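You operate a simulated robot arm through the tools that you are given. There is no shell and no other tool. Be economical: measure what you need, move in short steps, check, and stop when the job is done.

You are at the controls of a simulated two-armed robot. One attempt, no reset.

JOB
On the top of the dark table, fold the green scarf in half.
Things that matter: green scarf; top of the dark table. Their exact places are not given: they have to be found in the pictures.

Only the result counts: the job must be done as asked and must still hold three seconds after the hand-in. Knocking over, shifting, dropping, spilling or breaking anything else fails it. Flat cloth is picked up by pressing the open fingertips on it (5 to 10 N) and closing them slowly along it; thin cloth reads only 2 to 8 mm in the jaws.

ROBOT AND FRAMES
Two 7-joint arms with two-finger grippers on one trunk, on a base that drives. Base frame: it is fixed to the floor where the robot stands at the start and does not move with it; the origin is under the middle of the robot, x ahead of it, y to its left, z up; the surface under the hand at the start is at about z = 780. Lengths are in mm, angles in rad, forces in N, time in s.
The left shoulder is at the start at [78, 151, 888], the right one opposite. With the tool pointing down near the work surface each hand reaches from about 100 to 780 mm from the robot's upright axis, wherever it stands, measured 20 degrees to its own side. Places, roughly: top of the dark table [700, -100, 800]. Payload 2.54 kg a hand.
The tool frame of a hand sits at the grasp point between the pads (the TCP): z along the fingers, y along the line on which they close. The tips reach 30 mm beyond it. The gripper opens to 116 mm. The gripper's body begins 95 mm behind the TCP.
Orientation is that of the tool frame in the base frame, as [roll, pitch, yaw] about the fixed x, y, z axes, in that order (R = Rz(yaw) Ry(pitch) Rx(roll)). With the fingers straight down and closing along the base's y, the tool's x points along the base's -x, its y along +y and its z along -z.

CONTROLS
- The arms move only by the tool servo_tool. It takes "left_increments", "right_increments" or both (then of equal length, played together; a hand with none holds still); each is a list of rows, each a list of 7 numbers: the finger opening in m, from 0 to 0.116, then the shift along the tool's x, y, z in units of 50 mm (1.0 is 50 mm), then the turn, a rotation vector about the tool's x, y, z in units of 5 degrees (1.0 is 5 degrees). In form: [[hand, x, y, z, ax, ay, az], ...]. A call has 1 to 20 rows; each row shifts and turns the commanded pose from where the row before left it, along the tool's axes as they then stand. A call with a number of a shift or a turn outside -1 to 1 is refused whole. Each row takes 0.2 s and may step no farther than 50 mm and 0.15 rad from the row before; otherwise, or with a gripper value out of range, the whole call is refused. Where a pose cannot be reached the arm comes as near as it can. A force on the tool above 40 N (or 10 N above the force at the start of the call, whichever is more), or a blocked arm, ends the call early, and 0.2 s more pass. Each finger travels about 72 mm/s and halts on what it meets, pressing with about 36 N; the grip force reading is that of the motor and also rises with nothing between the fingers. The clock runs only during rows and for 0.2 s after the last one: add rows that do not move to give the fingers time. It gives the time, the measured TCP pose, the force on the tool (base axes), the opening and the grip force at its end, in the units of the frame above (readings bear some noise), with the torque about the TCP (base axes, N m) and any sound that the robot's microphone picked up.
- Cameras (640 x 400 px; columns grow to the right, rows downward): "scene" is now at [161.4, 7, 1027.2]; the picture's right is [0.08, -1.00, 0.00], its down [-0.39, -0.03, -0.92] and it looks along [0.92, 0.07, -0.39] (base axes); focal length 214 px, centre (320, 200). "left" rides on the left gripper at [69, 15, -122] in its tool frame; the picture's right is [-0.21, 0.98, 0.00], its down [-0.83, -0.18, -0.53] and it looks along [-0.52, -0.11, 0.85] (tool axes); focal length 251 px, centre (320, 200). "right" rides on the right gripper at [69, -15, -122] in its tool frame; the picture's right is [0.21, 0.98, 0.00], its down [-0.83, 0.18, -0.53] and it looks along [-0.52, 0.11, 0.85] (tool axes); focal length 251 px, centre (320, 200).
- snapshot(camera): a new picture of that camera. The clock stands still meanwhile.
- lift_body(by): slides the trunk up (or, below 0, down) by that many mm; the arms and the scene camera ride with it, the base frame stays. It gives what a move gives, with no picture.
- base_move(legs): drives the robot by 1 to 6 legs, each [ahead, left, turn to the left] in mm, mm and rad, along the robot's own axes; the way and the turn of a leg run together, so that a leg with both is an arc; at most 1500 mm and 3.142 rad a leg. The arms and the cameras ride along, it lands a little off, and it stops where it bumps. It gives what a move gives.
- aim_head(pan, tilt): turns the head with the scene camera to pan (to the left, within 1.396 rad either way) and tilt (down, from -0.506 to 1.204), counted from straight ahead of the robot. It gives what a move gives.
- pixel_to_xyz(camera, pixels): for up to 12 pixels [column, row] of the newest picture of that camera ("zoom" is the newest enlarged one), the place [x, y, z] in the base frame of the surface seen there, good to about 3 mm. The clock stands still meanwhile.
- close_up(camera, box): a new picture of the part [left, top, right, bottom] of that camera's present view, enlarged. The clock stands still meanwhile.
- sign_off(): hands the job in; it is judged then, once.

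Go step by step. Measure first, check grasps and placings, and put right what went wrong. The budget is 80 turns and 58 pictures, counting those below and the enlarged ones. Unless the task says otherwise, let go and move clear before handing in, and close with one line.

The tools are called after "Emit:" by a JSON object that holds its "api" and its "payload". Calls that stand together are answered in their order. servo_tool: Moves the arms, as the interface text tells. Its arguments: {"type":"object","properties":{"left_increments":{"type":"array","items":{"type":"array","items":{"type":"number"}}},"right_increments":{"type":"array","items":{"type":"array","items":{"type":"number"}}}},"required":[]} The other tools are called the same way: lift_body (by) slides the trunk up or down; base_move (legs) drives the base; aim_head (pan, tilt) turns the head that bears the scene camera; snapshot (camera) takes a picture; pixel_to_xyz (camera, pixels) gives the place of the surface under pixels of a picture; close_up (camera, box) takes an enlarged picture of a part of a camera's view; sign_off () hands the job in.

At the start:

```text
time_s: 0.0
left_eef_pos: [600.3, 210.2, 964.2]
left_tcp_rot: [3.141, 0.0, -3.14]
left_force: [0.6, 0.2, -0.3]
left_wrist_torque: [0.01, 0.0, 0.03]
left_opening: 115.8
left_grip_force: 0.1
right_eef_pos: [423.5, -229.2, 950.0]
right_tcp_rot: [3.138, -0.001, -3.141]
right_force: [0.5, 0.5, 0.3]
right_wrist_torque: [-0.01, -0.01, 0.02]
right_opening: 116.2
right_grip_force: 0.0
trunk travel left (down, up): [-125.0, 164.0]
robot x, y, heading: [-1.9, -0.6, 0.004]
head pan, tilt: [0.079, 0.398]
```

scene: 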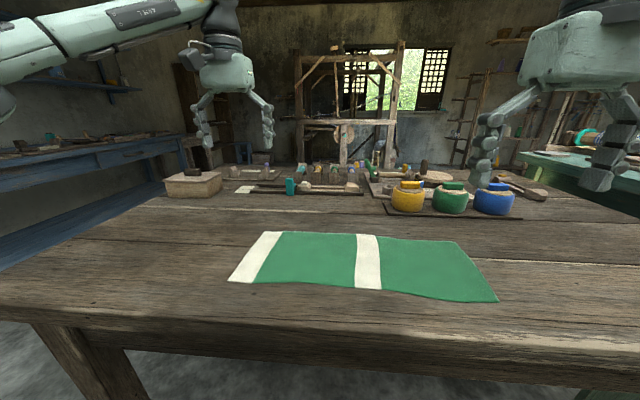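
right: 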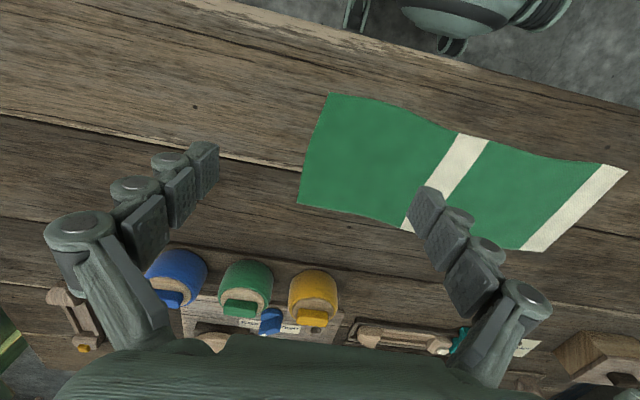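
left: 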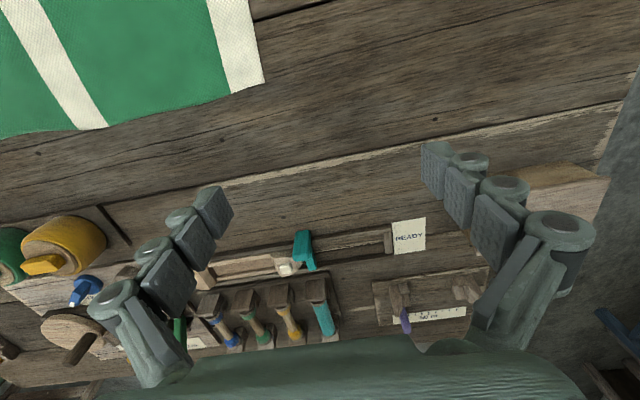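

The scarf lies flat with corners near (265,231), (229,281), (497,301) and (460,243) in the scene picture. I'll measure these and the table.

Emit:
{"api": "pixel_to_xyz", "payload": {"camera": "scene", "pixels": [[266, 233], [231, 280], [495, 299], [459, 245], [358, 235], [355, 288], [380, 236], [382, 289], [300, 234], [430, 240], [300, 320], [410, 210]]}}

Emit:
{"api": "close_up", "payload": {"camera": "scene", "box": [200, 200, 520, 320]}}

```text
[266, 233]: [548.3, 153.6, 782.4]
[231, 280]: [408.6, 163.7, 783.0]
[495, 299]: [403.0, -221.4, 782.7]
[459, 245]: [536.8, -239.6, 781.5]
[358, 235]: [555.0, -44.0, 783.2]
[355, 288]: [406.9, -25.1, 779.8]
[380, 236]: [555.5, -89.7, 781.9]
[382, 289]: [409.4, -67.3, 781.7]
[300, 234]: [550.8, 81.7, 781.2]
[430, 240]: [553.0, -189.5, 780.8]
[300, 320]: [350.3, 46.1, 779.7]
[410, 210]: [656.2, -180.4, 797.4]
```

```text
2.00 times, centred on (360, 260) of scene
```

zoom: 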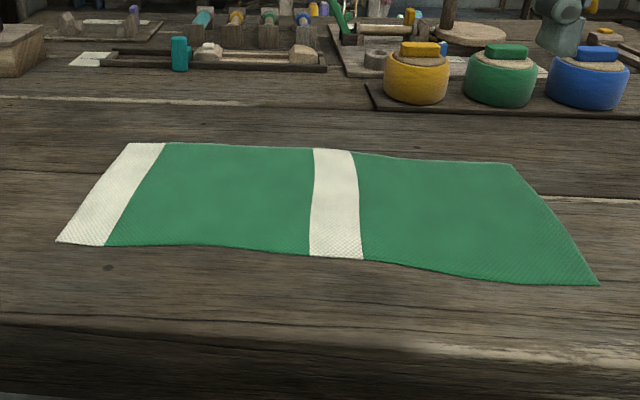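

The scarf is about 390 mm (along y, from about +159 to -231) by 145 mm (x from about 405 to 550), lying at z≈780. I plan to pinch the middle of its left short edge with the left hand and carry it over to the right edge. First I'll move the left hand above that edge and the right hand out of the way.

Emit:
{"api": "servo_tool", "payload": {"left_increments": [[0.08, 0.488, -0.288, 0.45, 0, 0, 0], [0.06, 0.488, -0.288, 0.45, 0, 0, 0], [0.04, 0.488, -0.288, 0.45, 0, 0, 0], [0.04, 0.488, -0.288, 0.45, 0, 0, 0], [0.04, 0.488, -0.288, 0.45, 0, 0, 0], [0.04, 0, 0, 0, 0, 0, 0]], "right_increments": [[0.116, 0.4, -0.7, -0.2, 0, 0, 0], [0.116, 0.4, -0.7, -0.2, 0, 0, 0], [0.116, 0.4, -0.7, -0.2, 0, 0, 0], [0.116, 0.4, -0.7, -0.2, 0, 0, 0], [0.116, 0.4, -0.7, -0.2, 0, 0, 0], [0.116, 0, 0, 0, 0, 0, 0]]}}

Emit:
{"api": "snapshot", "payload": {"camera": "left"}}

Emit:
{"api": "snapshot", "payload": {"camera": "scene"}}

```text
time_s: 1.4
left_eef_pos: [478.6, 140.2, 851.7]
left_tcp_rot: [-3.141, 0.0, -3.138]
left_force: [0.3, -0.3, -0.4]
left_wrist_torque: [0.03, -0.03, -0.02]
left_opening: 39.9
left_grip_force: 0.1
right_eef_pos: [326.0, -403.7, 998.3]
right_tcp_rot: [3.138, 0.001, -3.141]
right_force: [0.4, 0.2, 0.8]
right_wrist_torque: [0.02, -0.02, -0.02]
right_opening: 116.2
right_grip_force: 0.0
trunk travel left (down, up): [-125.0, 164.0]
robot x, y, heading: [0.4, 1.8, -0.001]
head pan, tilt: [0.079, 0.398]
```

```text
53 pictures are left
```

left: 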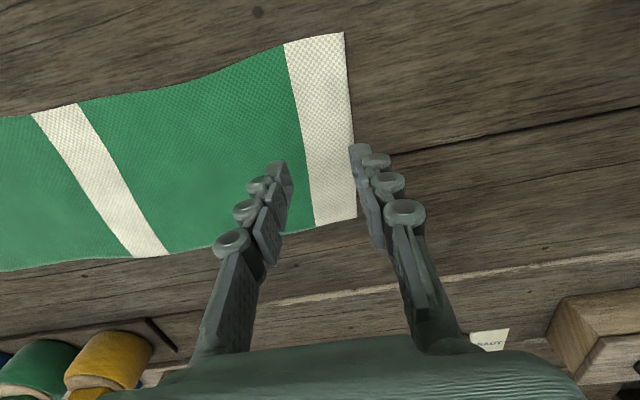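

```text
52 pictures are left
```

scene: 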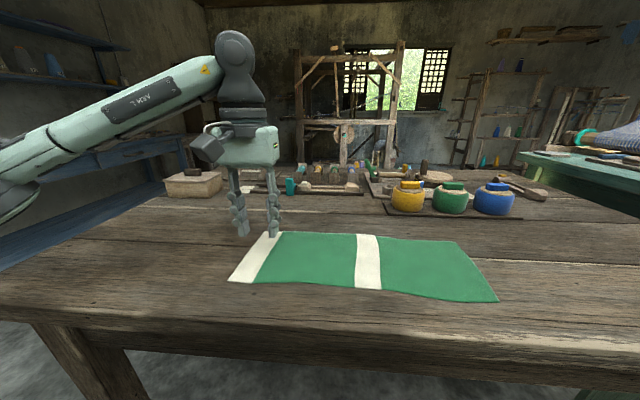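

The left fingers are over the white end band. I'll measure the edge from the left view at (344,33), (349,110) and (356,217), plus the right end's corners from the scene.

Emit:
{"api": "pixel_to_xyz", "payload": {"camera": "left", "pixels": [[341, 36], [347, 110], [352, 214], [286, 46], [314, 220], [375, 100]]}}

Emit:
{"api": "pixel_to_xyz", "payload": {"camera": "scene", "pixels": [[457, 244], [478, 271], [496, 300], [440, 296]]}}

```text
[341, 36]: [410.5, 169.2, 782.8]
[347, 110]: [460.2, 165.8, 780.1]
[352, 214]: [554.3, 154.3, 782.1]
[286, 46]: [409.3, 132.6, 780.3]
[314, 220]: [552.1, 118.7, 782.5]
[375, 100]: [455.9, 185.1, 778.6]
```

```text
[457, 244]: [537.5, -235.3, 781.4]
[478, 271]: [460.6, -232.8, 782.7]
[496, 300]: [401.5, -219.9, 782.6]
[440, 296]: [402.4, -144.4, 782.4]
```

The edge crosses x≈480 at y≈164 and is turned about 5.5°. I'll align the yaw and descend to just above the cloth.

Emit:
{"api": "servo_tool", "payload": {"left_increments": [[0.04, 0, 0.02, 0.4, 0, 0, 1], [0.04, 0, 0, 0.3, 0, 0, 0], [0.04, 0, 0, 0.06, 0, 0, 0], [0.04, 0, 0, 0, 0, 0, 0]]}}

```text
time_s: 2.4
left_eef_pos: [478.7, 142.0, 813.1]
left_tcp_rot: [-3.141, -0.002, 3.054]
left_force: [0.6, -0.8, 1.4]
left_wrist_torque: [0.0, 0.02, 0.03]
left_opening: 40.0
left_grip_force: 0.1
right_eef_pos: [326.4, -403.0, 997.5]
right_tcp_rot: [3.14, 0.002, 3.141]
right_force: [-0.5, -0.3, 0.0]
right_wrist_torque: [-0.01, 0.0, -0.01]
right_opening: 116.0
right_grip_force: 0.1
trunk travel left (down, up): [-125.0, 164.0]
robot x, y, heading: [-0.1, 0.2, -0.001]
head pan, tilt: [0.079, 0.398]
```

No real contact yet at z=813. I'll press down in small steps.

Emit:
{"api": "servo_tool", "payload": {"left_increments": [[0.04, 0, 0, 0.03, 0, 0, 0], [0.04, 0, 0, 0.03, 0, 0, 0], [0.04, 0, 0, 0, 0, 0, 0]]}}

```text
time_s: 3.2
left_eef_pos: [478.0, 141.9, 811.0]
left_tcp_rot: [-3.141, 0.003, 3.056]
left_force: [2.6, 0.3, 9.7]
left_wrist_torque: [0.0, -0.09, 0.03]
left_opening: 40.9
left_grip_force: 1.0
right_eef_pos: [326.3, -404.2, 998.0]
right_tcp_rot: [3.139, 0.001, 3.141]
right_force: [0.2, 0.0, -0.4]
right_wrist_torque: [0.01, 0.01, -0.01]
right_opening: 116.1
right_grip_force: 0.0
trunk travel left (down, up): [-125.0, 164.0]
robot x, y, heading: [1.0, -2.1, 0.001]
head pan, tilt: [0.079, 0.398]
```

The contact force is 9.7 N, which is in range. Now I'll close slowly.

Emit:
{"api": "servo_tool", "payload": {"left_increments": [[0.036, 0, 0, 0, 0, 0, 0], [0.032, 0, 0, 0, 0, 0, 0], [0.028, 0, 0, 0, 0, 0, 0], [0.024, 0, 0, 0, 0, 0, 0], [0.02, 0, 0, 0, 0, 0, 0], [0.016, 0, 0, 0, 0, 0, 0], [0.012, 0, 0, 0, 0, 0, 0], [0.008, 0, 0, 0, 0, 0, 0], [0.004, 0, 0, 0, 0, 0, 0], [0, 0, 0, 0, 0, 0, 0], [0, 0, 0, 0, 0, 0, 0], [0, 0, 0, 0, 0, 0, 0]]}}

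Emit:
{"api": "snapshot", "payload": {"camera": "left"}}

```text
time_s: 5.8
left_eef_pos: [478.3, 141.1, 809.9]
left_tcp_rot: [3.141, 0.001, 3.054]
left_force: [0.6, -1.6, 1.7]
left_wrist_torque: [0.04, 0.0, -0.01]
left_opening: 5.0
left_grip_force: 30.7
right_eef_pos: [325.4, -403.1, 998.4]
right_tcp_rot: [3.139, 0.001, -3.14]
right_force: [0.7, -0.9, 0.5]
right_wrist_torque: [0.02, -0.05, 0.01]
right_opening: 116.1
right_grip_force: 0.0
trunk travel left (down, up): [-125.0, 164.0]
robot x, y, heading: [1.5, -0.6, 0.004]
head pan, tilt: [0.079, 0.398]
```

```text
51 pictures are left
```

left: 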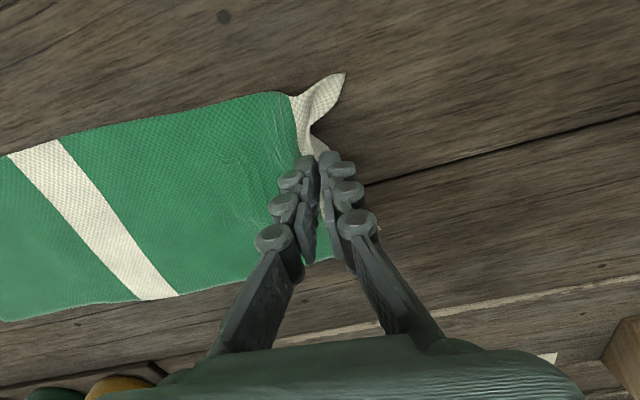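

The cloth is held, with 5 mm in the jaws and the near corner showing at (340,80). I'll lift it a little while moving inward, then look.

Emit:
{"api": "servo_tool", "payload": {"left_increments": [[0, 0, -0.1, -0.4, 0, 0, 0], [0, -0.02, -0.3, -0.5, 0, 0, 0], [0, -0.02, -0.4, -0.4, 0, 0, 0], [0, -0.02, -0.4, -0.3, 0, 0, 0], [0, 0, 0, 0, 0, 0, 0]]}}

Emit:
{"api": "close_up", "payload": {"camera": "scene", "box": [200, 140, 520, 340]}}

```text
time_s: 7.0
left_eef_pos: [475.5, 81.2, 891.8]
left_tcp_rot: [3.14, 0.001, 3.055]
left_force: [0.6, -1.2, 1.7]
left_wrist_torque: [0.14, -0.03, -0.03]
left_opening: 5.1
left_grip_force: 31.2
right_eef_pos: [325.8, -403.2, 997.4]
right_tcp_rot: [3.139, 0.0, -3.14]
right_force: [-0.1, 0.0, -0.8]
right_wrist_torque: [0.03, 0.0, -0.02]
right_opening: 115.7
right_grip_force: 0.1
trunk travel left (down, up): [-125.0, 164.0]
robot x, y, heading: [-3.4, -4.1, 0.004]
head pan, tilt: [0.079, 0.398]
```

```text
2.00 times, centred on (360, 240) of scene
```

zoom: 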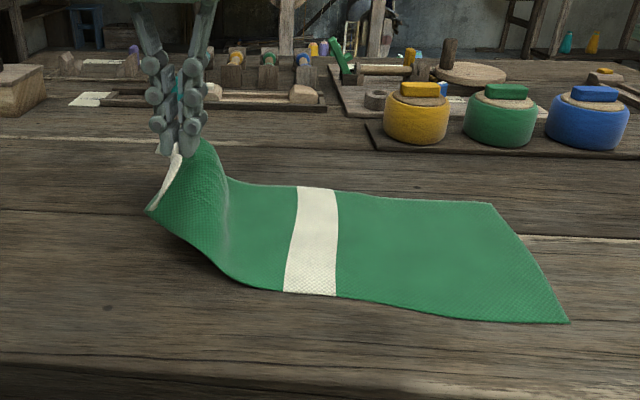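

The cloth rises nicely, but pinching pulled the whole scarf about 20 mm to the left. I'll re-measure the right edge.

Emit:
{"api": "pixel_to_xyz", "payload": {"camera": "zoom", "pixels": [[489, 206], [527, 255], [564, 319], [336, 194], [334, 292], [297, 192], [286, 288]]}}

```text
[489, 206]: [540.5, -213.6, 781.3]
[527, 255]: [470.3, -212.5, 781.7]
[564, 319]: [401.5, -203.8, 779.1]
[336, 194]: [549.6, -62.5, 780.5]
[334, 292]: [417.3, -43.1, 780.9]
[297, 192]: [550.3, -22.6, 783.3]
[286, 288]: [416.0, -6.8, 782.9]
```

The right edge is now centred at about (471,-211), which puts the fold line near y≈-14. I'll carry the edge over the fold line and tilt the hand so the edge points to the right.

Emit:
{"api": "servo_tool", "payload": {"left_increments": [[0, -0.045, -0.6, -0.2, 0, 0, 0], [0, -0.045, -0.8, -0.2, 0, 0, 0], [0, -0.045, -0.8, 0, 0, 0, 0], [0, -0.045, -0.8, 0, 0, 0, 0], [0, 0, -0.2, 0, -1, 0, 0], [0, 0, 0, 0, -1, 0, 0], [0, 0, 0, 0, -1, 0, 0], [0, 0, 0, 0, -1, 0, 0], [0, 0, 0, 0, -1, 0, 0], [0, 0, 0, 0, -1, 0, 0], [0, 0, 0, 0, -1, 0, 0], [0, 0, 0, 0, -1, 0, 0], [0, 0, 0, 0, 0, 0, 0]]}}

Emit:
{"api": "close_up", "payload": {"camera": "scene", "box": [200, 140, 520, 340]}}

```text
time_s: 9.8
left_eef_pos: [470.9, -79.6, 911.6]
left_tcp_rot: [2.444, 0.001, 3.056]
left_force: [-0.8, 3.1, -0.7]
left_wrist_torque: [-0.2, 0.05, 0.01]
left_opening: 5.2
left_grip_force: 41.8
right_eef_pos: [325.8, -403.1, 997.5]
right_tcp_rot: [-3.142, -0.001, -3.141]
right_force: [-0.8, -0.8, -0.4]
right_wrist_torque: [0.04, -0.04, -0.01]
right_opening: 116.3
right_grip_force: 0.1
trunk travel left (down, up): [-125.0, 164.0]
robot x, y, heading: [-1.2, 0.2, 0.0]
head pan, tilt: [0.079, 0.398]
```

```text
2.00 times, centred on (360, 240) of scene
```

zoom: 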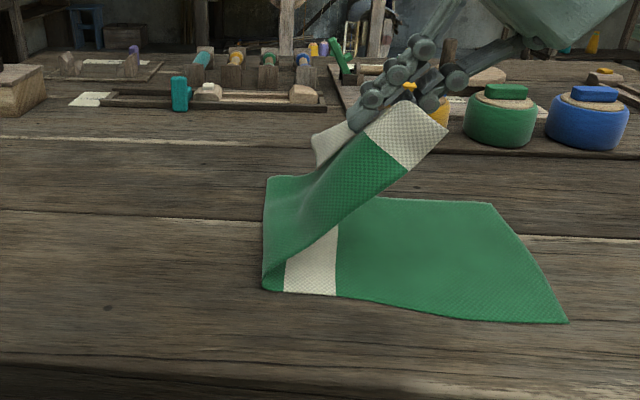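

The fold is forming well. The near corner leads, while the far corner droops back at zoom (315,140). I'll continue down toward the right edge part-way and look again.

Emit:
{"api": "servo_tool", "payload": {"left_increments": [[0, -0.04, -0.55, -0.06, 0, 0, 0], [0, -0.04, -0.55, -0.06, 0, 0, 0], [0, -0.04, -0.5, -0.06, 0, 0, 0], [0, -0.04, -0.5, -0.06, 0, 0, 0], [0, 0, 0, 0, 0, 0, 0], [0, 0, 0, 0, 0, 0, 0]]}}

Emit:
{"api": "close_up", "payload": {"camera": "scene", "box": [200, 140, 520, 340]}}

```text
time_s: 11.2
left_eef_pos: [455.4, -108.3, 839.0]
left_tcp_rot: [2.447, 0.0, 3.054]
left_force: [1.4, -1.1, 1.8]
left_wrist_torque: [-0.01, -0.03, 0.0]
left_opening: 5.5
left_grip_force: 31.1
left hand out of reach, approached as far as the arm can: row 1, 2, 3, 4
right_eef_pos: [325.6, -403.1, 997.1]
right_tcp_rot: [3.14, 0.0, 3.14]
right_force: [0.0, -1.1, -0.3]
right_wrist_torque: [-0.01, -0.03, -0.04]
right_opening: 116.1
right_grip_force: 0.0
trunk travel left (down, up): [-125.0, 164.0]
robot x, y, heading: [1.7, -0.1, -0.001]
head pan, tilt: [0.079, 0.398]
```

```text
2.00 times, centred on (360, 240) of scene
```

zoom: 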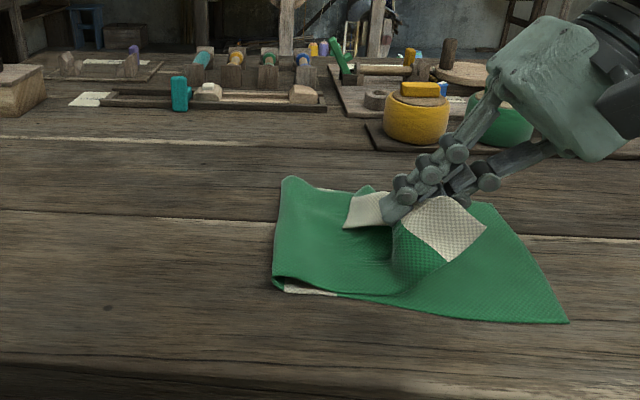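

The tilted left arm ran out of reach at y≈-108. I'll raise the hand a bit and drive the base to the right with the arm riding along to finish the carry.

Emit:
{"api": "servo_tool", "payload": {"left_increments": [[0, 0, 0.2, -0.35, 0, 0, 0], [0, 0, 0.2, -0.35, 0, 0, 0], [0, 0, 0, 0, 0, 0, 0]]}}

```text
time_s: 12.0
left_eef_pos: [448.8, -103.0, 875.0]
left_tcp_rot: [2.446, 0.001, 3.054]
left_force: [2.1, -14.5, 8.9]
left_wrist_torque: [0.12, -0.07, -0.07]
left_opening: 0.0
left_grip_force: 26.7
left hand out of reach, approached as far as the arm can: row 1, 2
right_eef_pos: [326.9, -403.3, 997.7]
right_tcp_rot: [3.14, 0.0, -3.142]
right_force: [0.7, 0.2, 0.1]
right_wrist_torque: [-0.03, 0.02, -0.02]
right_opening: 116.2
right_grip_force: 0.0
trunk travel left (down, up): [-125.0, 164.0]
robot x, y, heading: [-2.0, -2.1, -0.001]
head pan, tilt: [0.079, 0.398]
```

The opening reads 0, so the cloth has slipped out. I'll look before moving.

Emit:
{"api": "snapshot", "payload": {"camera": "scene"}}

Emit:
{"api": "close_up", "payload": {"camera": "scene", "box": [280, 180, 520, 330]}}

```text
47 pictures are left
```

scene: 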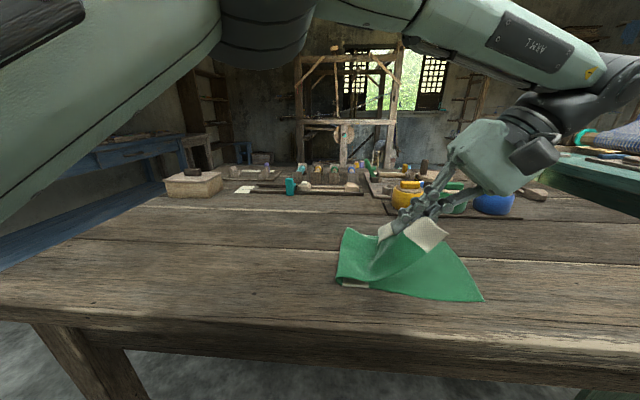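

```text
2.67 times, centred on (400, 255) of scene
```

zoom: 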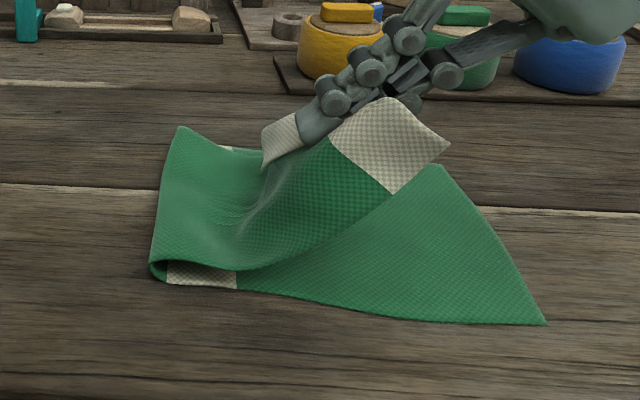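

The cloth still seems to hang from the fingers. I'll re-read the state with one idle row.

Emit:
{"api": "servo_tool", "payload": {"left_increments": [[0, 0, 0, 0, 0, 0, 0], [0, 0, 0, 0, 0, 0, 0]]}}

Emit:
{"api": "snapshot", "payload": {"camera": "left"}}

```text
time_s: 12.6
left_eef_pos: [448.2, -102.7, 874.9]
left_tcp_rot: [2.445, 0.002, 3.055]
left_force: [0.5, 0.9, -0.3]
left_wrist_torque: [0.01, 0.01, 0.02]
left_opening: 5.8
left_grip_force: 31.5
right_eef_pos: [326.4, -403.7, 997.7]
right_tcp_rot: [3.14, -0.001, -3.142]
right_force: [-0.1, 1.1, 0.2]
right_wrist_torque: [-0.02, -0.03, 0.0]
right_opening: 116.0
right_grip_force: 0.1
trunk travel left (down, up): [-125.0, 164.0]
robot x, y, heading: [1.5, -2.6, -0.002]
head pan, tilt: [0.079, 0.398]
```

```text
45 pictures are left
```

left: 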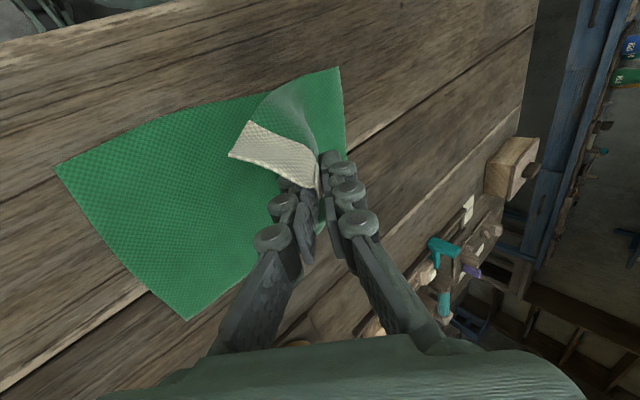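

That reading was a glitch: the cloth is still held (5.8 mm). I'll drive the base 110 mm to the right with the arm riding along.

Emit:
{"api": "base_move", "payload": {"legs": [[0, -110, 0]]}}

Emit:
{"api": "close_up", "payload": {"camera": "scene", "box": [200, 160, 440, 310]}}

```text
time_s: 14.3
left_eef_pos: [448.7, -215.3, 875.9]
left_tcp_rot: [2.447, 0.004, 3.057]
left_force: [0.9, 9.6, 4.8]
left_wrist_torque: [-0.32, 0.03, 0.01]
left_opening: 4.4
left_grip_force: 39.9
right_eef_pos: [327.3, -516.7, 996.7]
right_tcp_rot: [3.14, 0.0, -3.14]
right_force: [0.2, -0.3, 0.4]
right_wrist_torque: [0.0, -0.02, -0.01]
right_opening: 116.0
right_grip_force: 0.0
trunk travel left (down, up): [-125.0, 164.0]
robot x, y, heading: [2.6, -112.2, 0.005]
head pan, tilt: [0.079, 0.398]
```

```text
2.67 times, centred on (320, 235) of scene
```

zoom: 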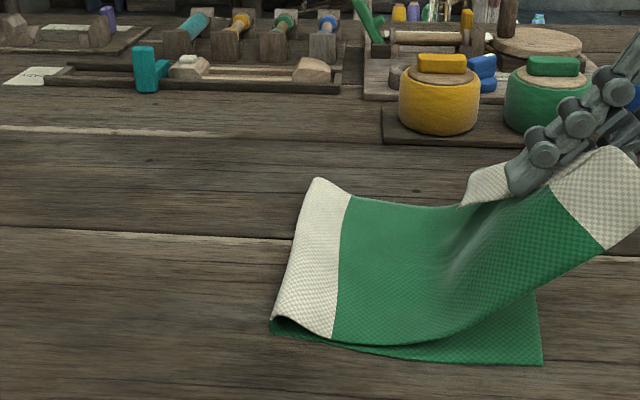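

It went taut (about 10 N), and the fold now lies on the middle band. I'll measure the bottom layer and the fold line.

Emit:
{"api": "pixel_to_xyz", "payload": {"camera": "zoom", "pixels": [[541, 360], [535, 300], [276, 330], [318, 184], [608, 240], [470, 195], [350, 342], [300, 260]]}}

Emit:
{"api": "snapshot", "payload": {"camera": "scene"}}

```text
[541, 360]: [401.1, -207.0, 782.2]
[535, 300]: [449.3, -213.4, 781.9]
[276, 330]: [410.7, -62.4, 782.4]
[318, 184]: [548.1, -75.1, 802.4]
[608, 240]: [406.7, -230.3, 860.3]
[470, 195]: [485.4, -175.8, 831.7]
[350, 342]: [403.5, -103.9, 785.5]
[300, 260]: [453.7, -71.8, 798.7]
```

```text
43 pictures are left
```

scene: 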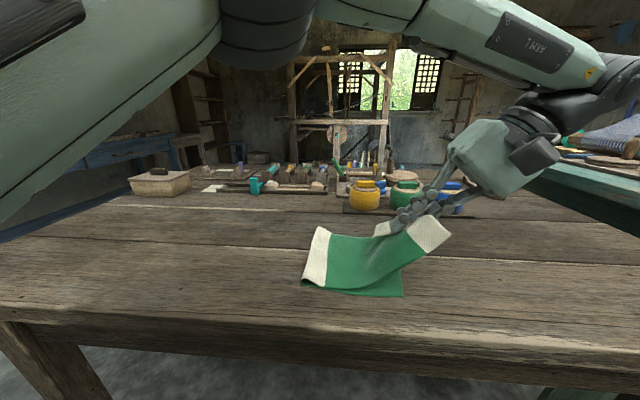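

The bottom layer's right edge stayed put (-207…-213), but the fold rolled right to y≈-65. I'll swing the hand back up and to the left to unroll it, then lay it down on a lower path.

Emit:
{"api": "servo_tool", "payload": {"left_increments": [[0, -0.02, 0.743, 0.383, 0, 0, 0], [0, -0.02, 0.743, 0.383, 0, 0, 0], [0, -0.02, 0.743, 0.383, 0, 0, 0], [0, -0.02, 0.743, 0.383, 0, 0, 0], [0, -0.02, 0.743, 0.383, 0, 0, 0], [0, -0.02, 0.743, 0.383, 0, 0, 0], [0, 0, 0, 0, 0, 0, 0], [0, 0, 0, 0, 0, 0, 0]]}}

Emit:
{"api": "close_up", "payload": {"camera": "scene", "box": [200, 160, 440, 310]}}

```text
time_s: 16.1
left_eef_pos: [476.7, 25.7, 930.6]
left_tcp_rot: [2.447, 0.002, 3.057]
left_force: [-0.2, -2.1, 1.3]
left_wrist_torque: [0.32, -0.04, 0.03]
left_opening: 1.1
left_grip_force: 26.0
right_eef_pos: [326.7, -517.7, 997.2]
right_tcp_rot: [3.14, 0.0, -3.14]
right_force: [-0.7, 0.0, -0.3]
right_wrist_torque: [-0.01, 0.0, -0.03]
right_opening: 116.4
right_grip_force: 0.0
trunk travel left (down, up): [-125.0, 164.0]
robot x, y, heading: [-0.7, -114.2, 0.003]
head pan, tilt: [0.079, 0.398]
```

```text
2.67 times, centred on (320, 235) of scene
```

zoom: 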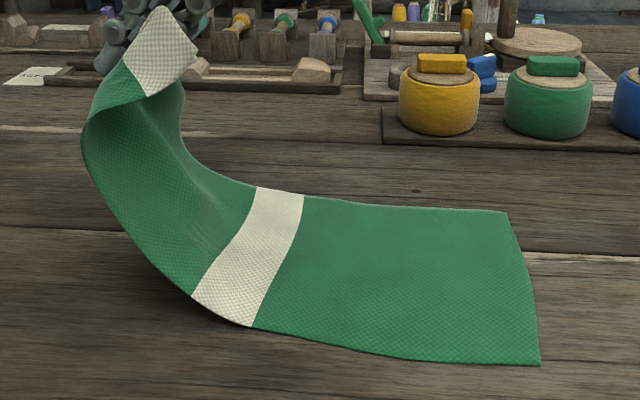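

It unrolled cleanly. I'll drive the base another 50 mm to the right for reach; this also carries the hand along its path.

Emit:
{"api": "base_move", "payload": {"legs": [[0, -50, 0]]}}

```text
time_s: 17.3
left_eef_pos: [477.3, -24.4, 930.9]
left_tcp_rot: [2.448, 0.002, 3.059]
left_force: [0.2, 0.3, 1.4]
left_wrist_torque: [-0.02, 0.0, -0.02]
left_opening: 4.5
left_grip_force: 30.9
right_eef_pos: [328.1, -565.3, 997.4]
right_tcp_rot: [3.141, 0.002, -3.139]
right_force: [0.2, 0.2, -0.2]
right_wrist_torque: [-0.02, -0.03, -0.03]
right_opening: 116.1
right_grip_force: 0.0
trunk travel left (down, up): [-125.0, 164.0]
robot x, y, heading: [0.0, -162.3, 0.003]
head pan, tilt: [0.079, 0.398]
```

Still held (4.5 mm). Now I'll carry it along a lower arc toward the right edge, stopping above it.

Emit:
{"api": "servo_tool", "payload": {"left_increments": [[0, -0.035, -0.646, -0.242, 0, 0, 0], [0, -0.035, -0.646, -0.242, 0, 0, 0], [0, -0.035, -0.793, -0.144, 0, 0, 0], [0, -0.035, -0.793, -0.144, 0, 0, 0], [0, 0, 0, 0, 0, 0, 0], [0, 0, 0, 0, 0, 0, 0]]}}

Emit:
{"api": "close_up", "payload": {"camera": "scene", "box": [180, 160, 420, 310]}}

```text
time_s: 18.7
left_eef_pos: [473.5, -160.7, 869.8]
left_tcp_rot: [2.446, 0.001, 3.057]
left_force: [-0.6, -1.5, 1.5]
left_wrist_torque: [0.28, 0.01, 0.04]
left_opening: 0.1
left_grip_force: 26.2
right_eef_pos: [327.4, -565.7, 998.6]
right_tcp_rot: [3.139, 0.001, -3.138]
right_force: [-1.1, 1.5, -0.5]
right_wrist_torque: [-0.05, -0.01, -0.03]
right_opening: 115.9
right_grip_force: 0.1
trunk travel left (down, up): [-125.0, 164.0]
robot x, y, heading: [-1.9, -162.2, 0.003]
head pan, tilt: [0.079, 0.398]
```

```text
2.67 times, centred on (300, 235) of scene
```

zoom: 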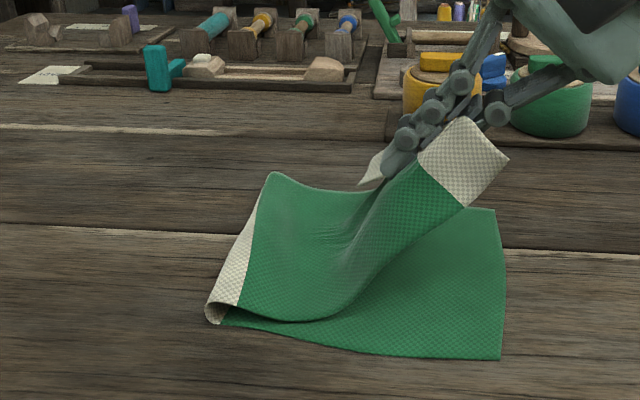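

The fold is near the middle now. I'll finish lowering onto the right edge.

Emit:
{"api": "servo_tool", "payload": {"left_increments": [[0, -0.035, -0.5, -0.04, 0, 0, 0], [0, -0.035, -0.5, -0.04, 0, 0, 0], [0, -0.035, -0.54, -0.04, 0, 0, 0], [0, 0, 0, 0, 0, 0, 0]]}}

Emit:
{"api": "close_up", "payload": {"camera": "scene", "box": [180, 160, 420, 310]}}

Emit:
{"api": "snapshot", "payload": {"camera": "left"}}

```text
time_s: 19.7
left_eef_pos: [472.8, -220.9, 825.9]
left_tcp_rot: [2.449, 0.003, 3.058]
left_force: [-0.1, 1.5, -0.8]
left_wrist_torque: [-0.06, 0.01, -0.01]
left_opening: 2.4
left_grip_force: 29.4
right_eef_pos: [328.0, -566.1, 998.2]
right_tcp_rot: [3.14, -0.001, -3.137]
right_force: [-0.3, 0.8, 0.0]
right_wrist_torque: [-0.01, 0.01, -0.01]
right_opening: 115.9
right_grip_force: 0.1
trunk travel left (down, up): [-125.0, 164.0]
robot x, y, heading: [-0.4, -163.1, -0.001]
head pan, tilt: [0.079, 0.398]
```

```text
2.67 times, centred on (300, 235) of scene
```

zoom: 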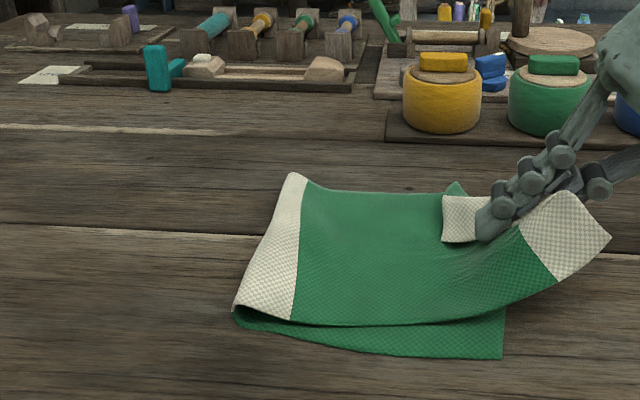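

```text
39 pictures are left
```

left: 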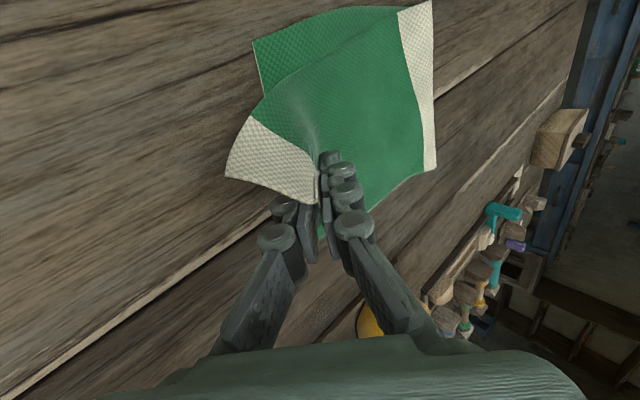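

It's nearly down. I'll measure the top layer's corners, (607,240) and (442,197) in the zoom, against the bottom layer and fold line.

Emit:
{"api": "pixel_to_xyz", "payload": {"camera": "zoom", "pixels": [[605, 240], [558, 280], [446, 200], [446, 238], [457, 185], [500, 356], [294, 176], [236, 308], [238, 318], [300, 320], [505, 308]]}}

Emit:
{"api": "pixel_to_xyz", "payload": {"camera": "left", "pixels": [[229, 174], [248, 118], [256, 44], [430, 4], [432, 166], [318, 196], [395, 188]]}}

```text
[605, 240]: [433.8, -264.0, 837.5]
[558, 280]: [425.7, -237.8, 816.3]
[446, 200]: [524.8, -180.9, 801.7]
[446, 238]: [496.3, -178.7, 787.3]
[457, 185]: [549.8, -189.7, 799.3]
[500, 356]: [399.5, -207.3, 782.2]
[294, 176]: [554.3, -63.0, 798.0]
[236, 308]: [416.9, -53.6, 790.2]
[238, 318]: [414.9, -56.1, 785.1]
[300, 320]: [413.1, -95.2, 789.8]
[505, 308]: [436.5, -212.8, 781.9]
```

```text
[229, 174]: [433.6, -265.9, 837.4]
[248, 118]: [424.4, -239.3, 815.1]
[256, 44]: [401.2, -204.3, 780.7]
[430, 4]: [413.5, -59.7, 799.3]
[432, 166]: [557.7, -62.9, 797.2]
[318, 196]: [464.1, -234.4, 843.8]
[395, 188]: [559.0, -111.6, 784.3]
```

The fold rolled right again to y≈-60, because the tip went too high and too far. I'll unroll it and come back lower and shorter, to TCP y≈-190 with plenty of slack.

Emit:
{"api": "servo_tool", "payload": {"left_increments": [[0, 0.077, 0.78, 0.275, 0, 0, 0], [0, 0.077, 0.78, 0.275, 0, 0, 0], [0, 0.077, 0.78, 0.275, 0, 0, 0], [0, 0.077, 0.78, 0.275, 0, 0, 0], [0, 0.077, 0.78, 0.275, 0, 0, 0], [0, 0.077, 0.78, 0.275, 0, 0, 0], [0, 0, 0, 0, 0, 0, 0], [0, 0, 0, 0, 0, 0, 0]]}}

Emit:
{"api": "close_up", "payload": {"camera": "scene", "box": [180, 160, 420, 310]}}

```text
time_s: 21.5
left_eef_pos: [469.0, 12.5, 909.8]
left_tcp_rot: [2.445, 0.002, 3.058]
left_force: [-0.7, 2.1, -0.2]
left_wrist_torque: [-0.14, 0.02, -0.01]
left_opening: 5.2
left_grip_force: 34.5
right_eef_pos: [328.3, -566.7, 997.4]
right_tcp_rot: [3.14, -0.001, -3.137]
right_force: [0.1, -0.6, -0.1]
right_wrist_torque: [-0.01, 0.0, -0.01]
right_opening: 116.0
right_grip_force: 0.0
trunk travel left (down, up): [-125.0, 164.0]
robot x, y, heading: [4.8, -163.9, 0.002]
head pan, tilt: [0.079, 0.398]
```

```text
2.67 times, centred on (300, 235) of scene
```

zoom: 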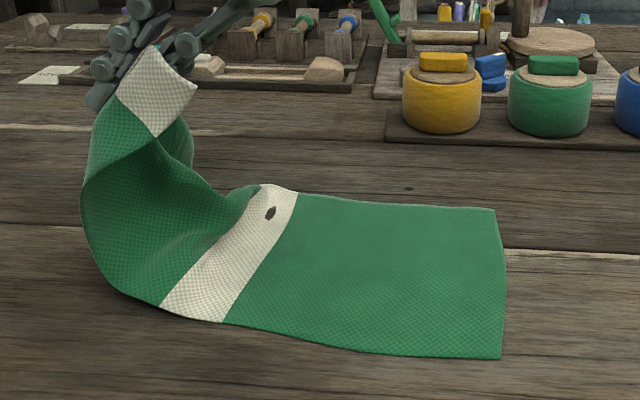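

It's unrolled. Now the low path: I'll descend early and move right with slack.

Emit:
{"api": "servo_tool", "payload": {"left_increments": [[0, -0.05, -0.667, -0.15, 0, 0, 0], [0, -0.05, -0.667, -0.15, 0, 0, 0], [0, -0.05, -0.667, -0.15, 0, 0, 0], [0, -0.05, -0.62, -0.19, 0, 0, 0], [0, -0.05, -0.62, -0.19, 0, 0, 0], [0, -0.05, -0.5, -0.21, 0, 0, 0], [0, -0.05, -0.5, -0.21, 0, 0, 0], [0, 0, 0, 0, 0, 0, 0], [0, 0, 0, 0, 0, 0, 0]]}}

Emit:
{"api": "close_up", "payload": {"camera": "scene", "box": [180, 160, 420, 310]}}

Emit:
{"api": "snapshot", "payload": {"camera": "left"}}

```text
time_s: 23.5
left_eef_pos: [469.7, -193.3, 823.8]
left_tcp_rot: [2.446, 0.002, 3.059]
left_force: [0.3, 0.9, -0.7]
left_wrist_torque: [-0.03, 0.03, 0.01]
left_opening: 3.2
left_grip_force: 30.3
right_eef_pos: [328.7, -565.7, 997.0]
right_tcp_rot: [3.14, 0.0, -3.138]
right_force: [-0.2, 0.2, 0.4]
right_wrist_torque: [0.01, -0.02, 0.01]
right_opening: 116.3
right_grip_force: 0.1
trunk travel left (down, up): [-125.0, 164.0]
robot x, y, heading: [1.3, -166.4, 0.002]
head pan, tilt: [0.079, 0.398]
```

```text
2.67 times, centred on (300, 235) of scene
```

zoom: 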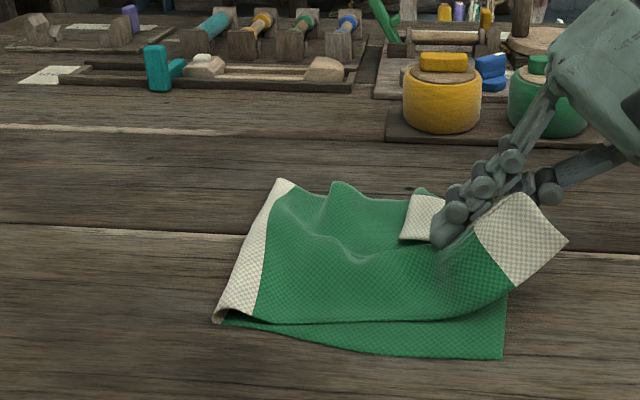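

```text
36 pictures are left
```

left: 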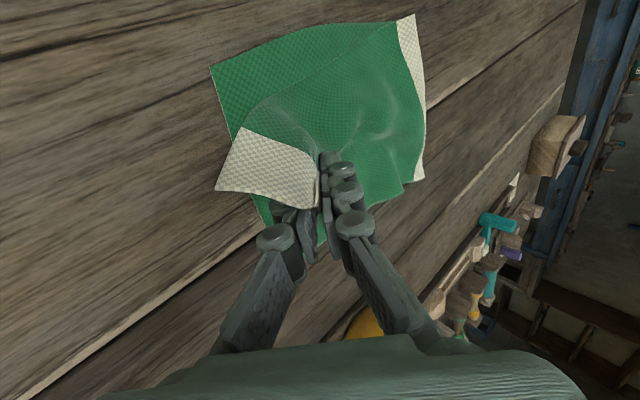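

The fold sits around y≈-45, and the near corner overshoots while the far one lags. I'll back up about 23 mm, shift slightly nearer and yaw the hand to even out the corners. Then I'll look again.

Emit:
{"api": "servo_tool", "payload": {"left_increments": [[0, 0.14, 0.14, 0.19, 0, -0.643, 0.766], [0, 0.14, 0.14, 0.19, 0, -0.643, 0.766], [0, 0, 0, 0, 0, -0.643, 0.766], [0, 0, 0, 0, 0, 0, 0]]}}

Emit:
{"api": "close_up", "payload": {"camera": "scene", "box": [180, 160, 420, 310]}}

```text
time_s: 24.5
left_eef_pos: [457.6, -167.1, 817.3]
left_tcp_rot: [2.447, 0.001, 2.796]
left_force: [0.6, 0.1, -1.8]
left_wrist_torque: [0.04, -0.04, 0.02]
left_opening: 3.2
left_grip_force: 30.0
right_eef_pos: [327.2, -566.3, 998.3]
right_tcp_rot: [3.14, 0.001, -3.137]
right_force: [1.2, 0.5, 1.5]
right_wrist_torque: [-0.01, -0.03, -0.01]
right_opening: 116.0
right_grip_force: 0.1
trunk travel left (down, up): [-125.0, 164.0]
robot x, y, heading: [3.0, -162.2, 0.003]
head pan, tilt: [0.079, 0.398]
```

```text
2.67 times, centred on (300, 235) of scene
```

zoom: 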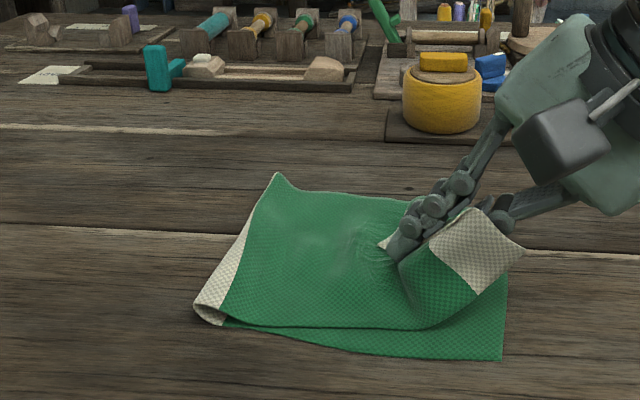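

The fold moved back left and looks good. I'll open the fingers slowly, withdraw backward along the tool axis and look.

Emit:
{"api": "servo_tool", "payload": {"left_increments": [[0.008, 0, 0, 0, 0, 0, 0], [0.014, 0, 0, 0, 0, 0, 0], [0.02, 0, 0, 0, 0, 0, 0], [0.024, 0, 0, 0, 0, 0, 0], [0.024, 0, 0, -0.3, 0, 0, 0], [0.024, 0, 0, -0.5, 0, 0, 0], [0.024, 0, 0, -0.6, 0, 0, 0], [0.024, 0, 0, -0.6, 0, 0, 0], [0.024, 0, 0, 0, 0, 0, 0]]}}

Emit:
{"api": "close_up", "payload": {"camera": "scene", "box": [180, 160, 420, 310]}}

Emit:
{"api": "snapshot", "payload": {"camera": "left"}}

```text
time_s: 26.5
left_eef_pos: [435.6, -228.3, 893.6]
left_tcp_rot: [2.447, 0.003, 2.796]
left_force: [0.5, 0.0, 0.4]
left_wrist_torque: [0.02, 0.04, -0.01]
left_opening: 23.9
left_grip_force: 0.0
right_eef_pos: [328.9, -566.1, 998.5]
right_tcp_rot: [3.14, -0.002, -3.14]
right_force: [-0.5, -0.4, 0.3]
right_wrist_torque: [-0.01, 0.02, 0.02]
right_opening: 116.1
right_grip_force: 0.0
trunk travel left (down, up): [-125.0, 164.0]
robot x, y, heading: [-0.1, -165.9, 0.005]
head pan, tilt: [0.079, 0.398]
```

```text
2.67 times, centred on (300, 235) of scene
```

zoom: 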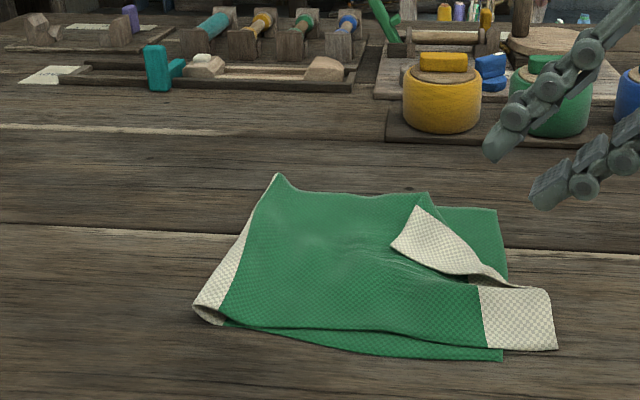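

```text
33 pictures are left
```

left: 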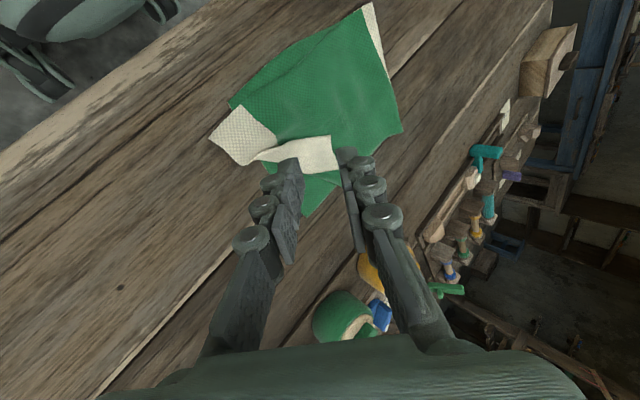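

It's released: the near corner overshoots the bottom edge slightly and the far corner flap is folded back. I'll measure the key points.

Emit:
{"api": "pixel_to_xyz", "payload": {"camera": "zoom", "pixels": [[553, 346], [545, 292], [482, 345], [480, 270], [418, 210], [395, 243], [428, 195], [495, 211], [500, 356], [278, 178], [200, 308], [470, 274]]}}

Emit:
{"api": "close_up", "payload": {"camera": "left", "box": [180, 0, 420, 240]}}

```text
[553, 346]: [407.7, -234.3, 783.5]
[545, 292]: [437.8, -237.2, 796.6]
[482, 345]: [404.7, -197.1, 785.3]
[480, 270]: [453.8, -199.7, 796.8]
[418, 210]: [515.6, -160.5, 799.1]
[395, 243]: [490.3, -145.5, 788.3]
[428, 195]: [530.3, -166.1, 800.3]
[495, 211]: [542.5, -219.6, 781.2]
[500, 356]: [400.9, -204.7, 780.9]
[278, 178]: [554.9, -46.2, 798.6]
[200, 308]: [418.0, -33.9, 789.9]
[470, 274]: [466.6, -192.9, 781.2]
```

```text
1.67 times, centred on (300, 120) of left
```

zoom: 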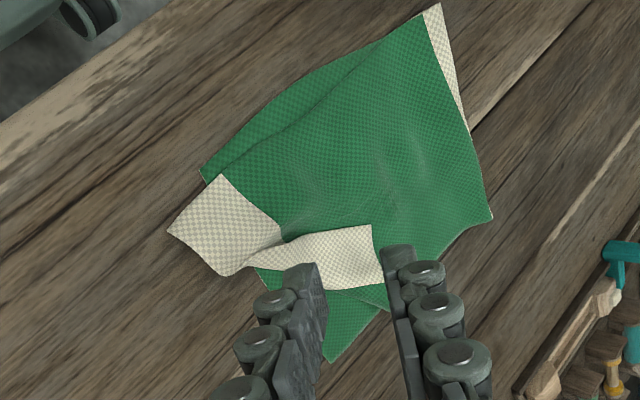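

The far corner is flipped back across a crease. I'll pinch that flap with the right hand and flip it out, but first I'll measure the flap outline in this zoomed view.

Emit:
{"api": "pixel_to_xyz", "payload": {"camera": "zoom", "pixels": [[255, 252], [300, 240], [368, 229], [378, 280], [330, 287], [320, 262], [345, 255], [285, 232], [335, 225], [390, 308], [330, 358], [225, 272]]}}

```text
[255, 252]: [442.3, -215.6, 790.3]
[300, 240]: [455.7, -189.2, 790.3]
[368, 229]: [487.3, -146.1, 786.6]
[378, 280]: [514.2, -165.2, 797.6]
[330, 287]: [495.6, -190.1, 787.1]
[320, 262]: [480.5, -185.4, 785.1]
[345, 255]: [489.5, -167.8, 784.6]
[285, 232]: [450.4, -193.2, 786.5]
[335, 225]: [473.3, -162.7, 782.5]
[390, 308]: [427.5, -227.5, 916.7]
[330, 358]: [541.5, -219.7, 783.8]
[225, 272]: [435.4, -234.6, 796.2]
```

I'll retract and straighten the left hand, and turn the right hand by 52° in place.

Emit:
{"api": "servo_tool", "payload": {"left_increments": [[0.024, 0, 0, -0.6, 1, 0, 0], [0.024, 0, 0, 0, 1, 0, 0], [0.024, 0, 0, 0, 1, 0, 0], [0.024, 0, 0, 0, 1, 0, 0], [0.024, 0, 0, 0, 1, 0, 0], [0.024, 0, 0, 0, 1, 0, 0], [0.024, 0, 0, 0, 1, 0, 0], [0.024, 0, 0, 0, 1, 0, 0], [0.024, 0.4, 0.8, -0.2, 0, 0, 0], [0.024, 0.4, 0.8, -0.2, 0, 0, 0], [0.024, 0.4, 0.8, -0.2, 0, 0, 0], [0.024, 0.4, 0.8, -0.2, 0, 0, 0], [0.024, 0.4, 0.8, -0.2, 0, 0, 0], [0.024, 0.4, 0.8, -0.2, 0, 0, 0], [0.024, 0.4, 0.8, -0.2, 0, 0, 0], [0.024, 0.4, 0.8, -0.2, 0, 0, 0]], "right_increments": [[0.09, 0, 0, 0, 0, 0, -1], [0.06, 0, 0, 0, 0, 0, -1], [0.032, 0, 0, 0, 0, 0, -1], [0.032, 0, 0, 0, 0, 0, -1], [0.032, 0, 0, 0, 0, 0, -1], [0.032, 0, 0, 0, 0, 0, -1], [0.032, 0, 0, 0, 0, 0, -1], [0.032, 0, 0, 0, 0, 0, -1], [0.032, 0, 0, 0, 0, 0, -1], [0.032, 0, 0, 0, 0, 0, -1], [0.032, 0, 0, 0, 0, 0, -0.4], [0.032, 0, 0, 0, 0, 0, 0], [0.032, 0, 0, 0, 0, 0, 0], [0.032, 0, 0, 0, 0, 0, 0], [0.032, 0, 0, 0, 0, 0, 0], [0.032, 0, 0, 0, 0, 0, 0]]}}

```text
time_s: 29.9
left_eef_pos: [386.5, 107.9, 997.3]
left_tcp_rot: [-3.139, 0.002, 2.794]
left_force: [-0.1, -0.5, -0.2]
left_wrist_torque: [0.02, 0.02, -0.01]
left_opening: 24.2
left_grip_force: 0.0
right_eef_pos: [320.2, -444.0, 939.5]
right_tcp_rot: [-3.142, 0.002, -2.233]
right_force: [-0.1, -0.4, 1.0]
right_wrist_torque: [0.01, 0.05, 0.02]
right_opening: 32.0
right_grip_force: 0.1
right hand out of reach, approached as far as the arm can: row 4, 5, 6, 7, 8, 9, 10, 11
trunk travel left (down, up): [-125.0, 164.0]
robot x, y, heading: [1.5, -163.2, 0.003]
head pan, tilt: [0.079, 0.398]
```

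The right hand is at the wanted yaw and the left is clear. I'll bring the right hand above the flap at (493,-167).

Emit:
{"api": "servo_tool", "payload": {"right_increments": [[0.032, -0.81, 0.084, 0.15, 0, 0, 0], [0.032, -0.81, 0.084, 0.25, 0, 0, 0], [0.032, -0.81, 0.084, 0.25, 0, 0, 0], [0.032, -0.81, 0.084, 0.25, 0, 0, 0], [0.032, -0.81, 0.084, 0.25, 0, 0, 0], [0.032, -0.81, 0.084, 0.25, 0, 0, 0], [0.032, -0.81, 0.084, 0.25, 0, 0, 0], [0.032, -0.81, 0.084, 0.25, 0, 0, 0], [0.032, 0, 0, 0, 0, 0, 0]]}}

Emit:
{"api": "snapshot", "payload": {"camera": "right"}}

Emit:
{"api": "snapshot", "payload": {"camera": "scene"}}

```text
time_s: 31.9
left_eef_pos: [386.7, 106.8, 997.3]
left_tcp_rot: [-3.138, 0.003, 2.795]
left_force: [-0.1, 0.7, -0.4]
left_wrist_torque: [0.04, 0.02, 0.01]
left_opening: 24.0
left_grip_force: 0.0
right_eef_pos: [456.0, -237.2, 865.7]
right_tcp_rot: [3.14, 0.003, -2.233]
right_force: [-1.1, -0.4, -0.4]
right_wrist_torque: [-0.02, -0.01, -0.04]
right_opening: 31.7
right_grip_force: 0.1
right hand out of reach, approached as far as the arm can: row 7, 8
trunk travel left (down, up): [-125.0, 164.0]
robot x, y, heading: [0.4, -165.1, 0.008]
head pan, tilt: [0.079, 0.398]
```

```text
31 pictures are left
```

right: 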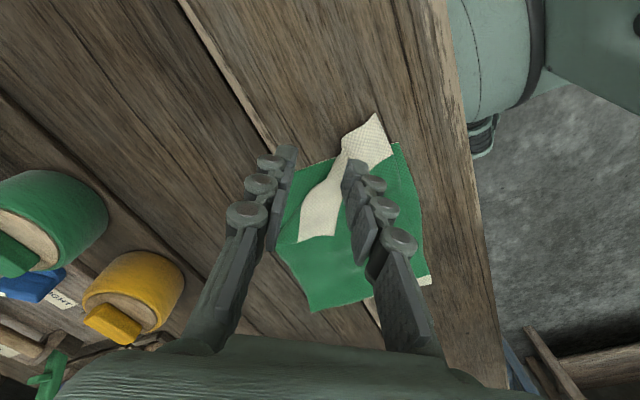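

```text
30 pictures are left
```

scene: 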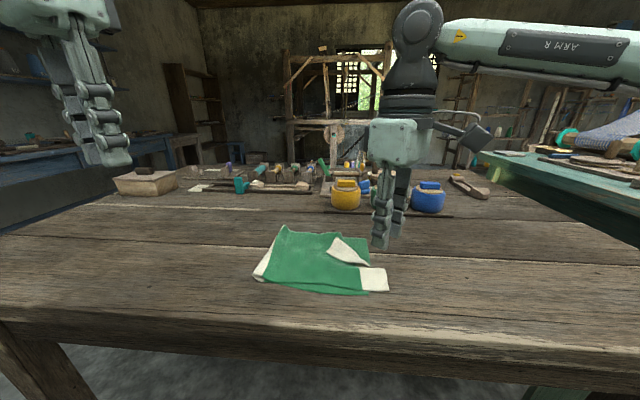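

This yaw limits the reach. I'll shift the base 70 mm left and re-measure where the right hand sits.

Emit:
{"api": "base_move", "payload": {"legs": [[0, 70, 0]]}}

Emit:
{"api": "servo_tool", "payload": {"right_increments": [[0.032, -0.3, -0.2, 0, 0, 0, 0.7], [0.032, -0.3, -0.2, 0, 0, 0, 0.7], [0.032, 0, 0, 0, 0, 0, 0.7], [0.032, 0, 0, 0, 0, 0, 0]]}}

Emit:
{"api": "snapshot", "payload": {"camera": "right"}}

```text
time_s: 33.3
left_eef_pos: [386.3, 178.2, 997.2]
left_tcp_rot: [-3.138, 0.003, 2.796]
left_force: [0.1, 0.0, -0.2]
left_wrist_torque: [0.01, -0.01, 0.02]
left_opening: 24.0
left_grip_force: 0.0
right_eef_pos: [455.7, -166.7, 865.0]
right_tcp_rot: [3.139, 0.004, -2.232]
right_force: [0.0, -1.2, 0.1]
right_wrist_torque: [-0.01, 0.0, 0.0]
right_opening: 31.9
right_grip_force: 0.1
trunk travel left (down, up): [-125.0, 164.0]
robot x, y, heading: [-1.8, -94.7, 0.005]
head pan, tilt: [0.079, 0.398]
```

```text
time_s: 34.3
left_eef_pos: [385.5, 178.7, 997.4]
left_tcp_rot: [-3.139, 0.001, 2.797]
left_force: [0.7, 0.2, 0.6]
left_wrist_torque: [0.03, -0.02, 0.01]
left_opening: 24.0
left_grip_force: 0.1
right_eef_pos: [508.7, -193.6, 881.5]
right_tcp_rot: [3.14, 0.005, -2.415]
right_force: [-0.2, 0.1, -0.5]
right_wrist_torque: [0.02, 0.02, 0.03]
right_opening: 31.9
right_grip_force: 0.1
right hand out of reach, approached as far as the arm can: row 1, 2
trunk travel left (down, up): [-125.0, 164.0]
robot x, y, heading: [1.0, -93.7, 0.009]
head pan, tilt: [0.079, 0.398]
```

```text
29 pictures are left
```

right: 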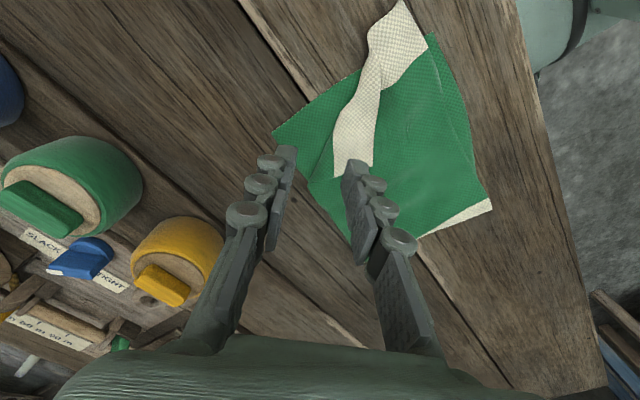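

Now reachable at (509,-194). I'll measure the flap outline from the right view.

Emit:
{"api": "pixel_to_xyz", "payload": {"camera": "right", "pixels": [[337, 172], [369, 163], [338, 140], [373, 125], [350, 107], [380, 92], [355, 150], [320, 170], [280, 132], [424, 40], [404, 8], [372, 35]]}}

Emit:
{"api": "close_up", "payload": {"camera": "right", "box": [240, 0, 500, 260]}}

```text
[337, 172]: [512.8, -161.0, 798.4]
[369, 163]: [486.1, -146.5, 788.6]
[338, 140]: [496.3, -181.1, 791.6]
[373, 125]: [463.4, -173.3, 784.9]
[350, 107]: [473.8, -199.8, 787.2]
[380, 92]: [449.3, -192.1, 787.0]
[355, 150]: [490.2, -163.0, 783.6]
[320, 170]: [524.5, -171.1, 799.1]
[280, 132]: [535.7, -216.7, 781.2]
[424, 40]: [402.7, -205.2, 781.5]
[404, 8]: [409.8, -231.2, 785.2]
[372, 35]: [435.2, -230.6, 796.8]
```

```text
1.54 times, centred on (370, 130) of right
```

zoom: 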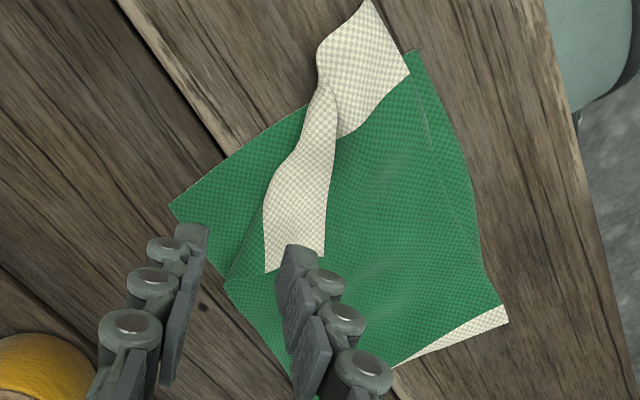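

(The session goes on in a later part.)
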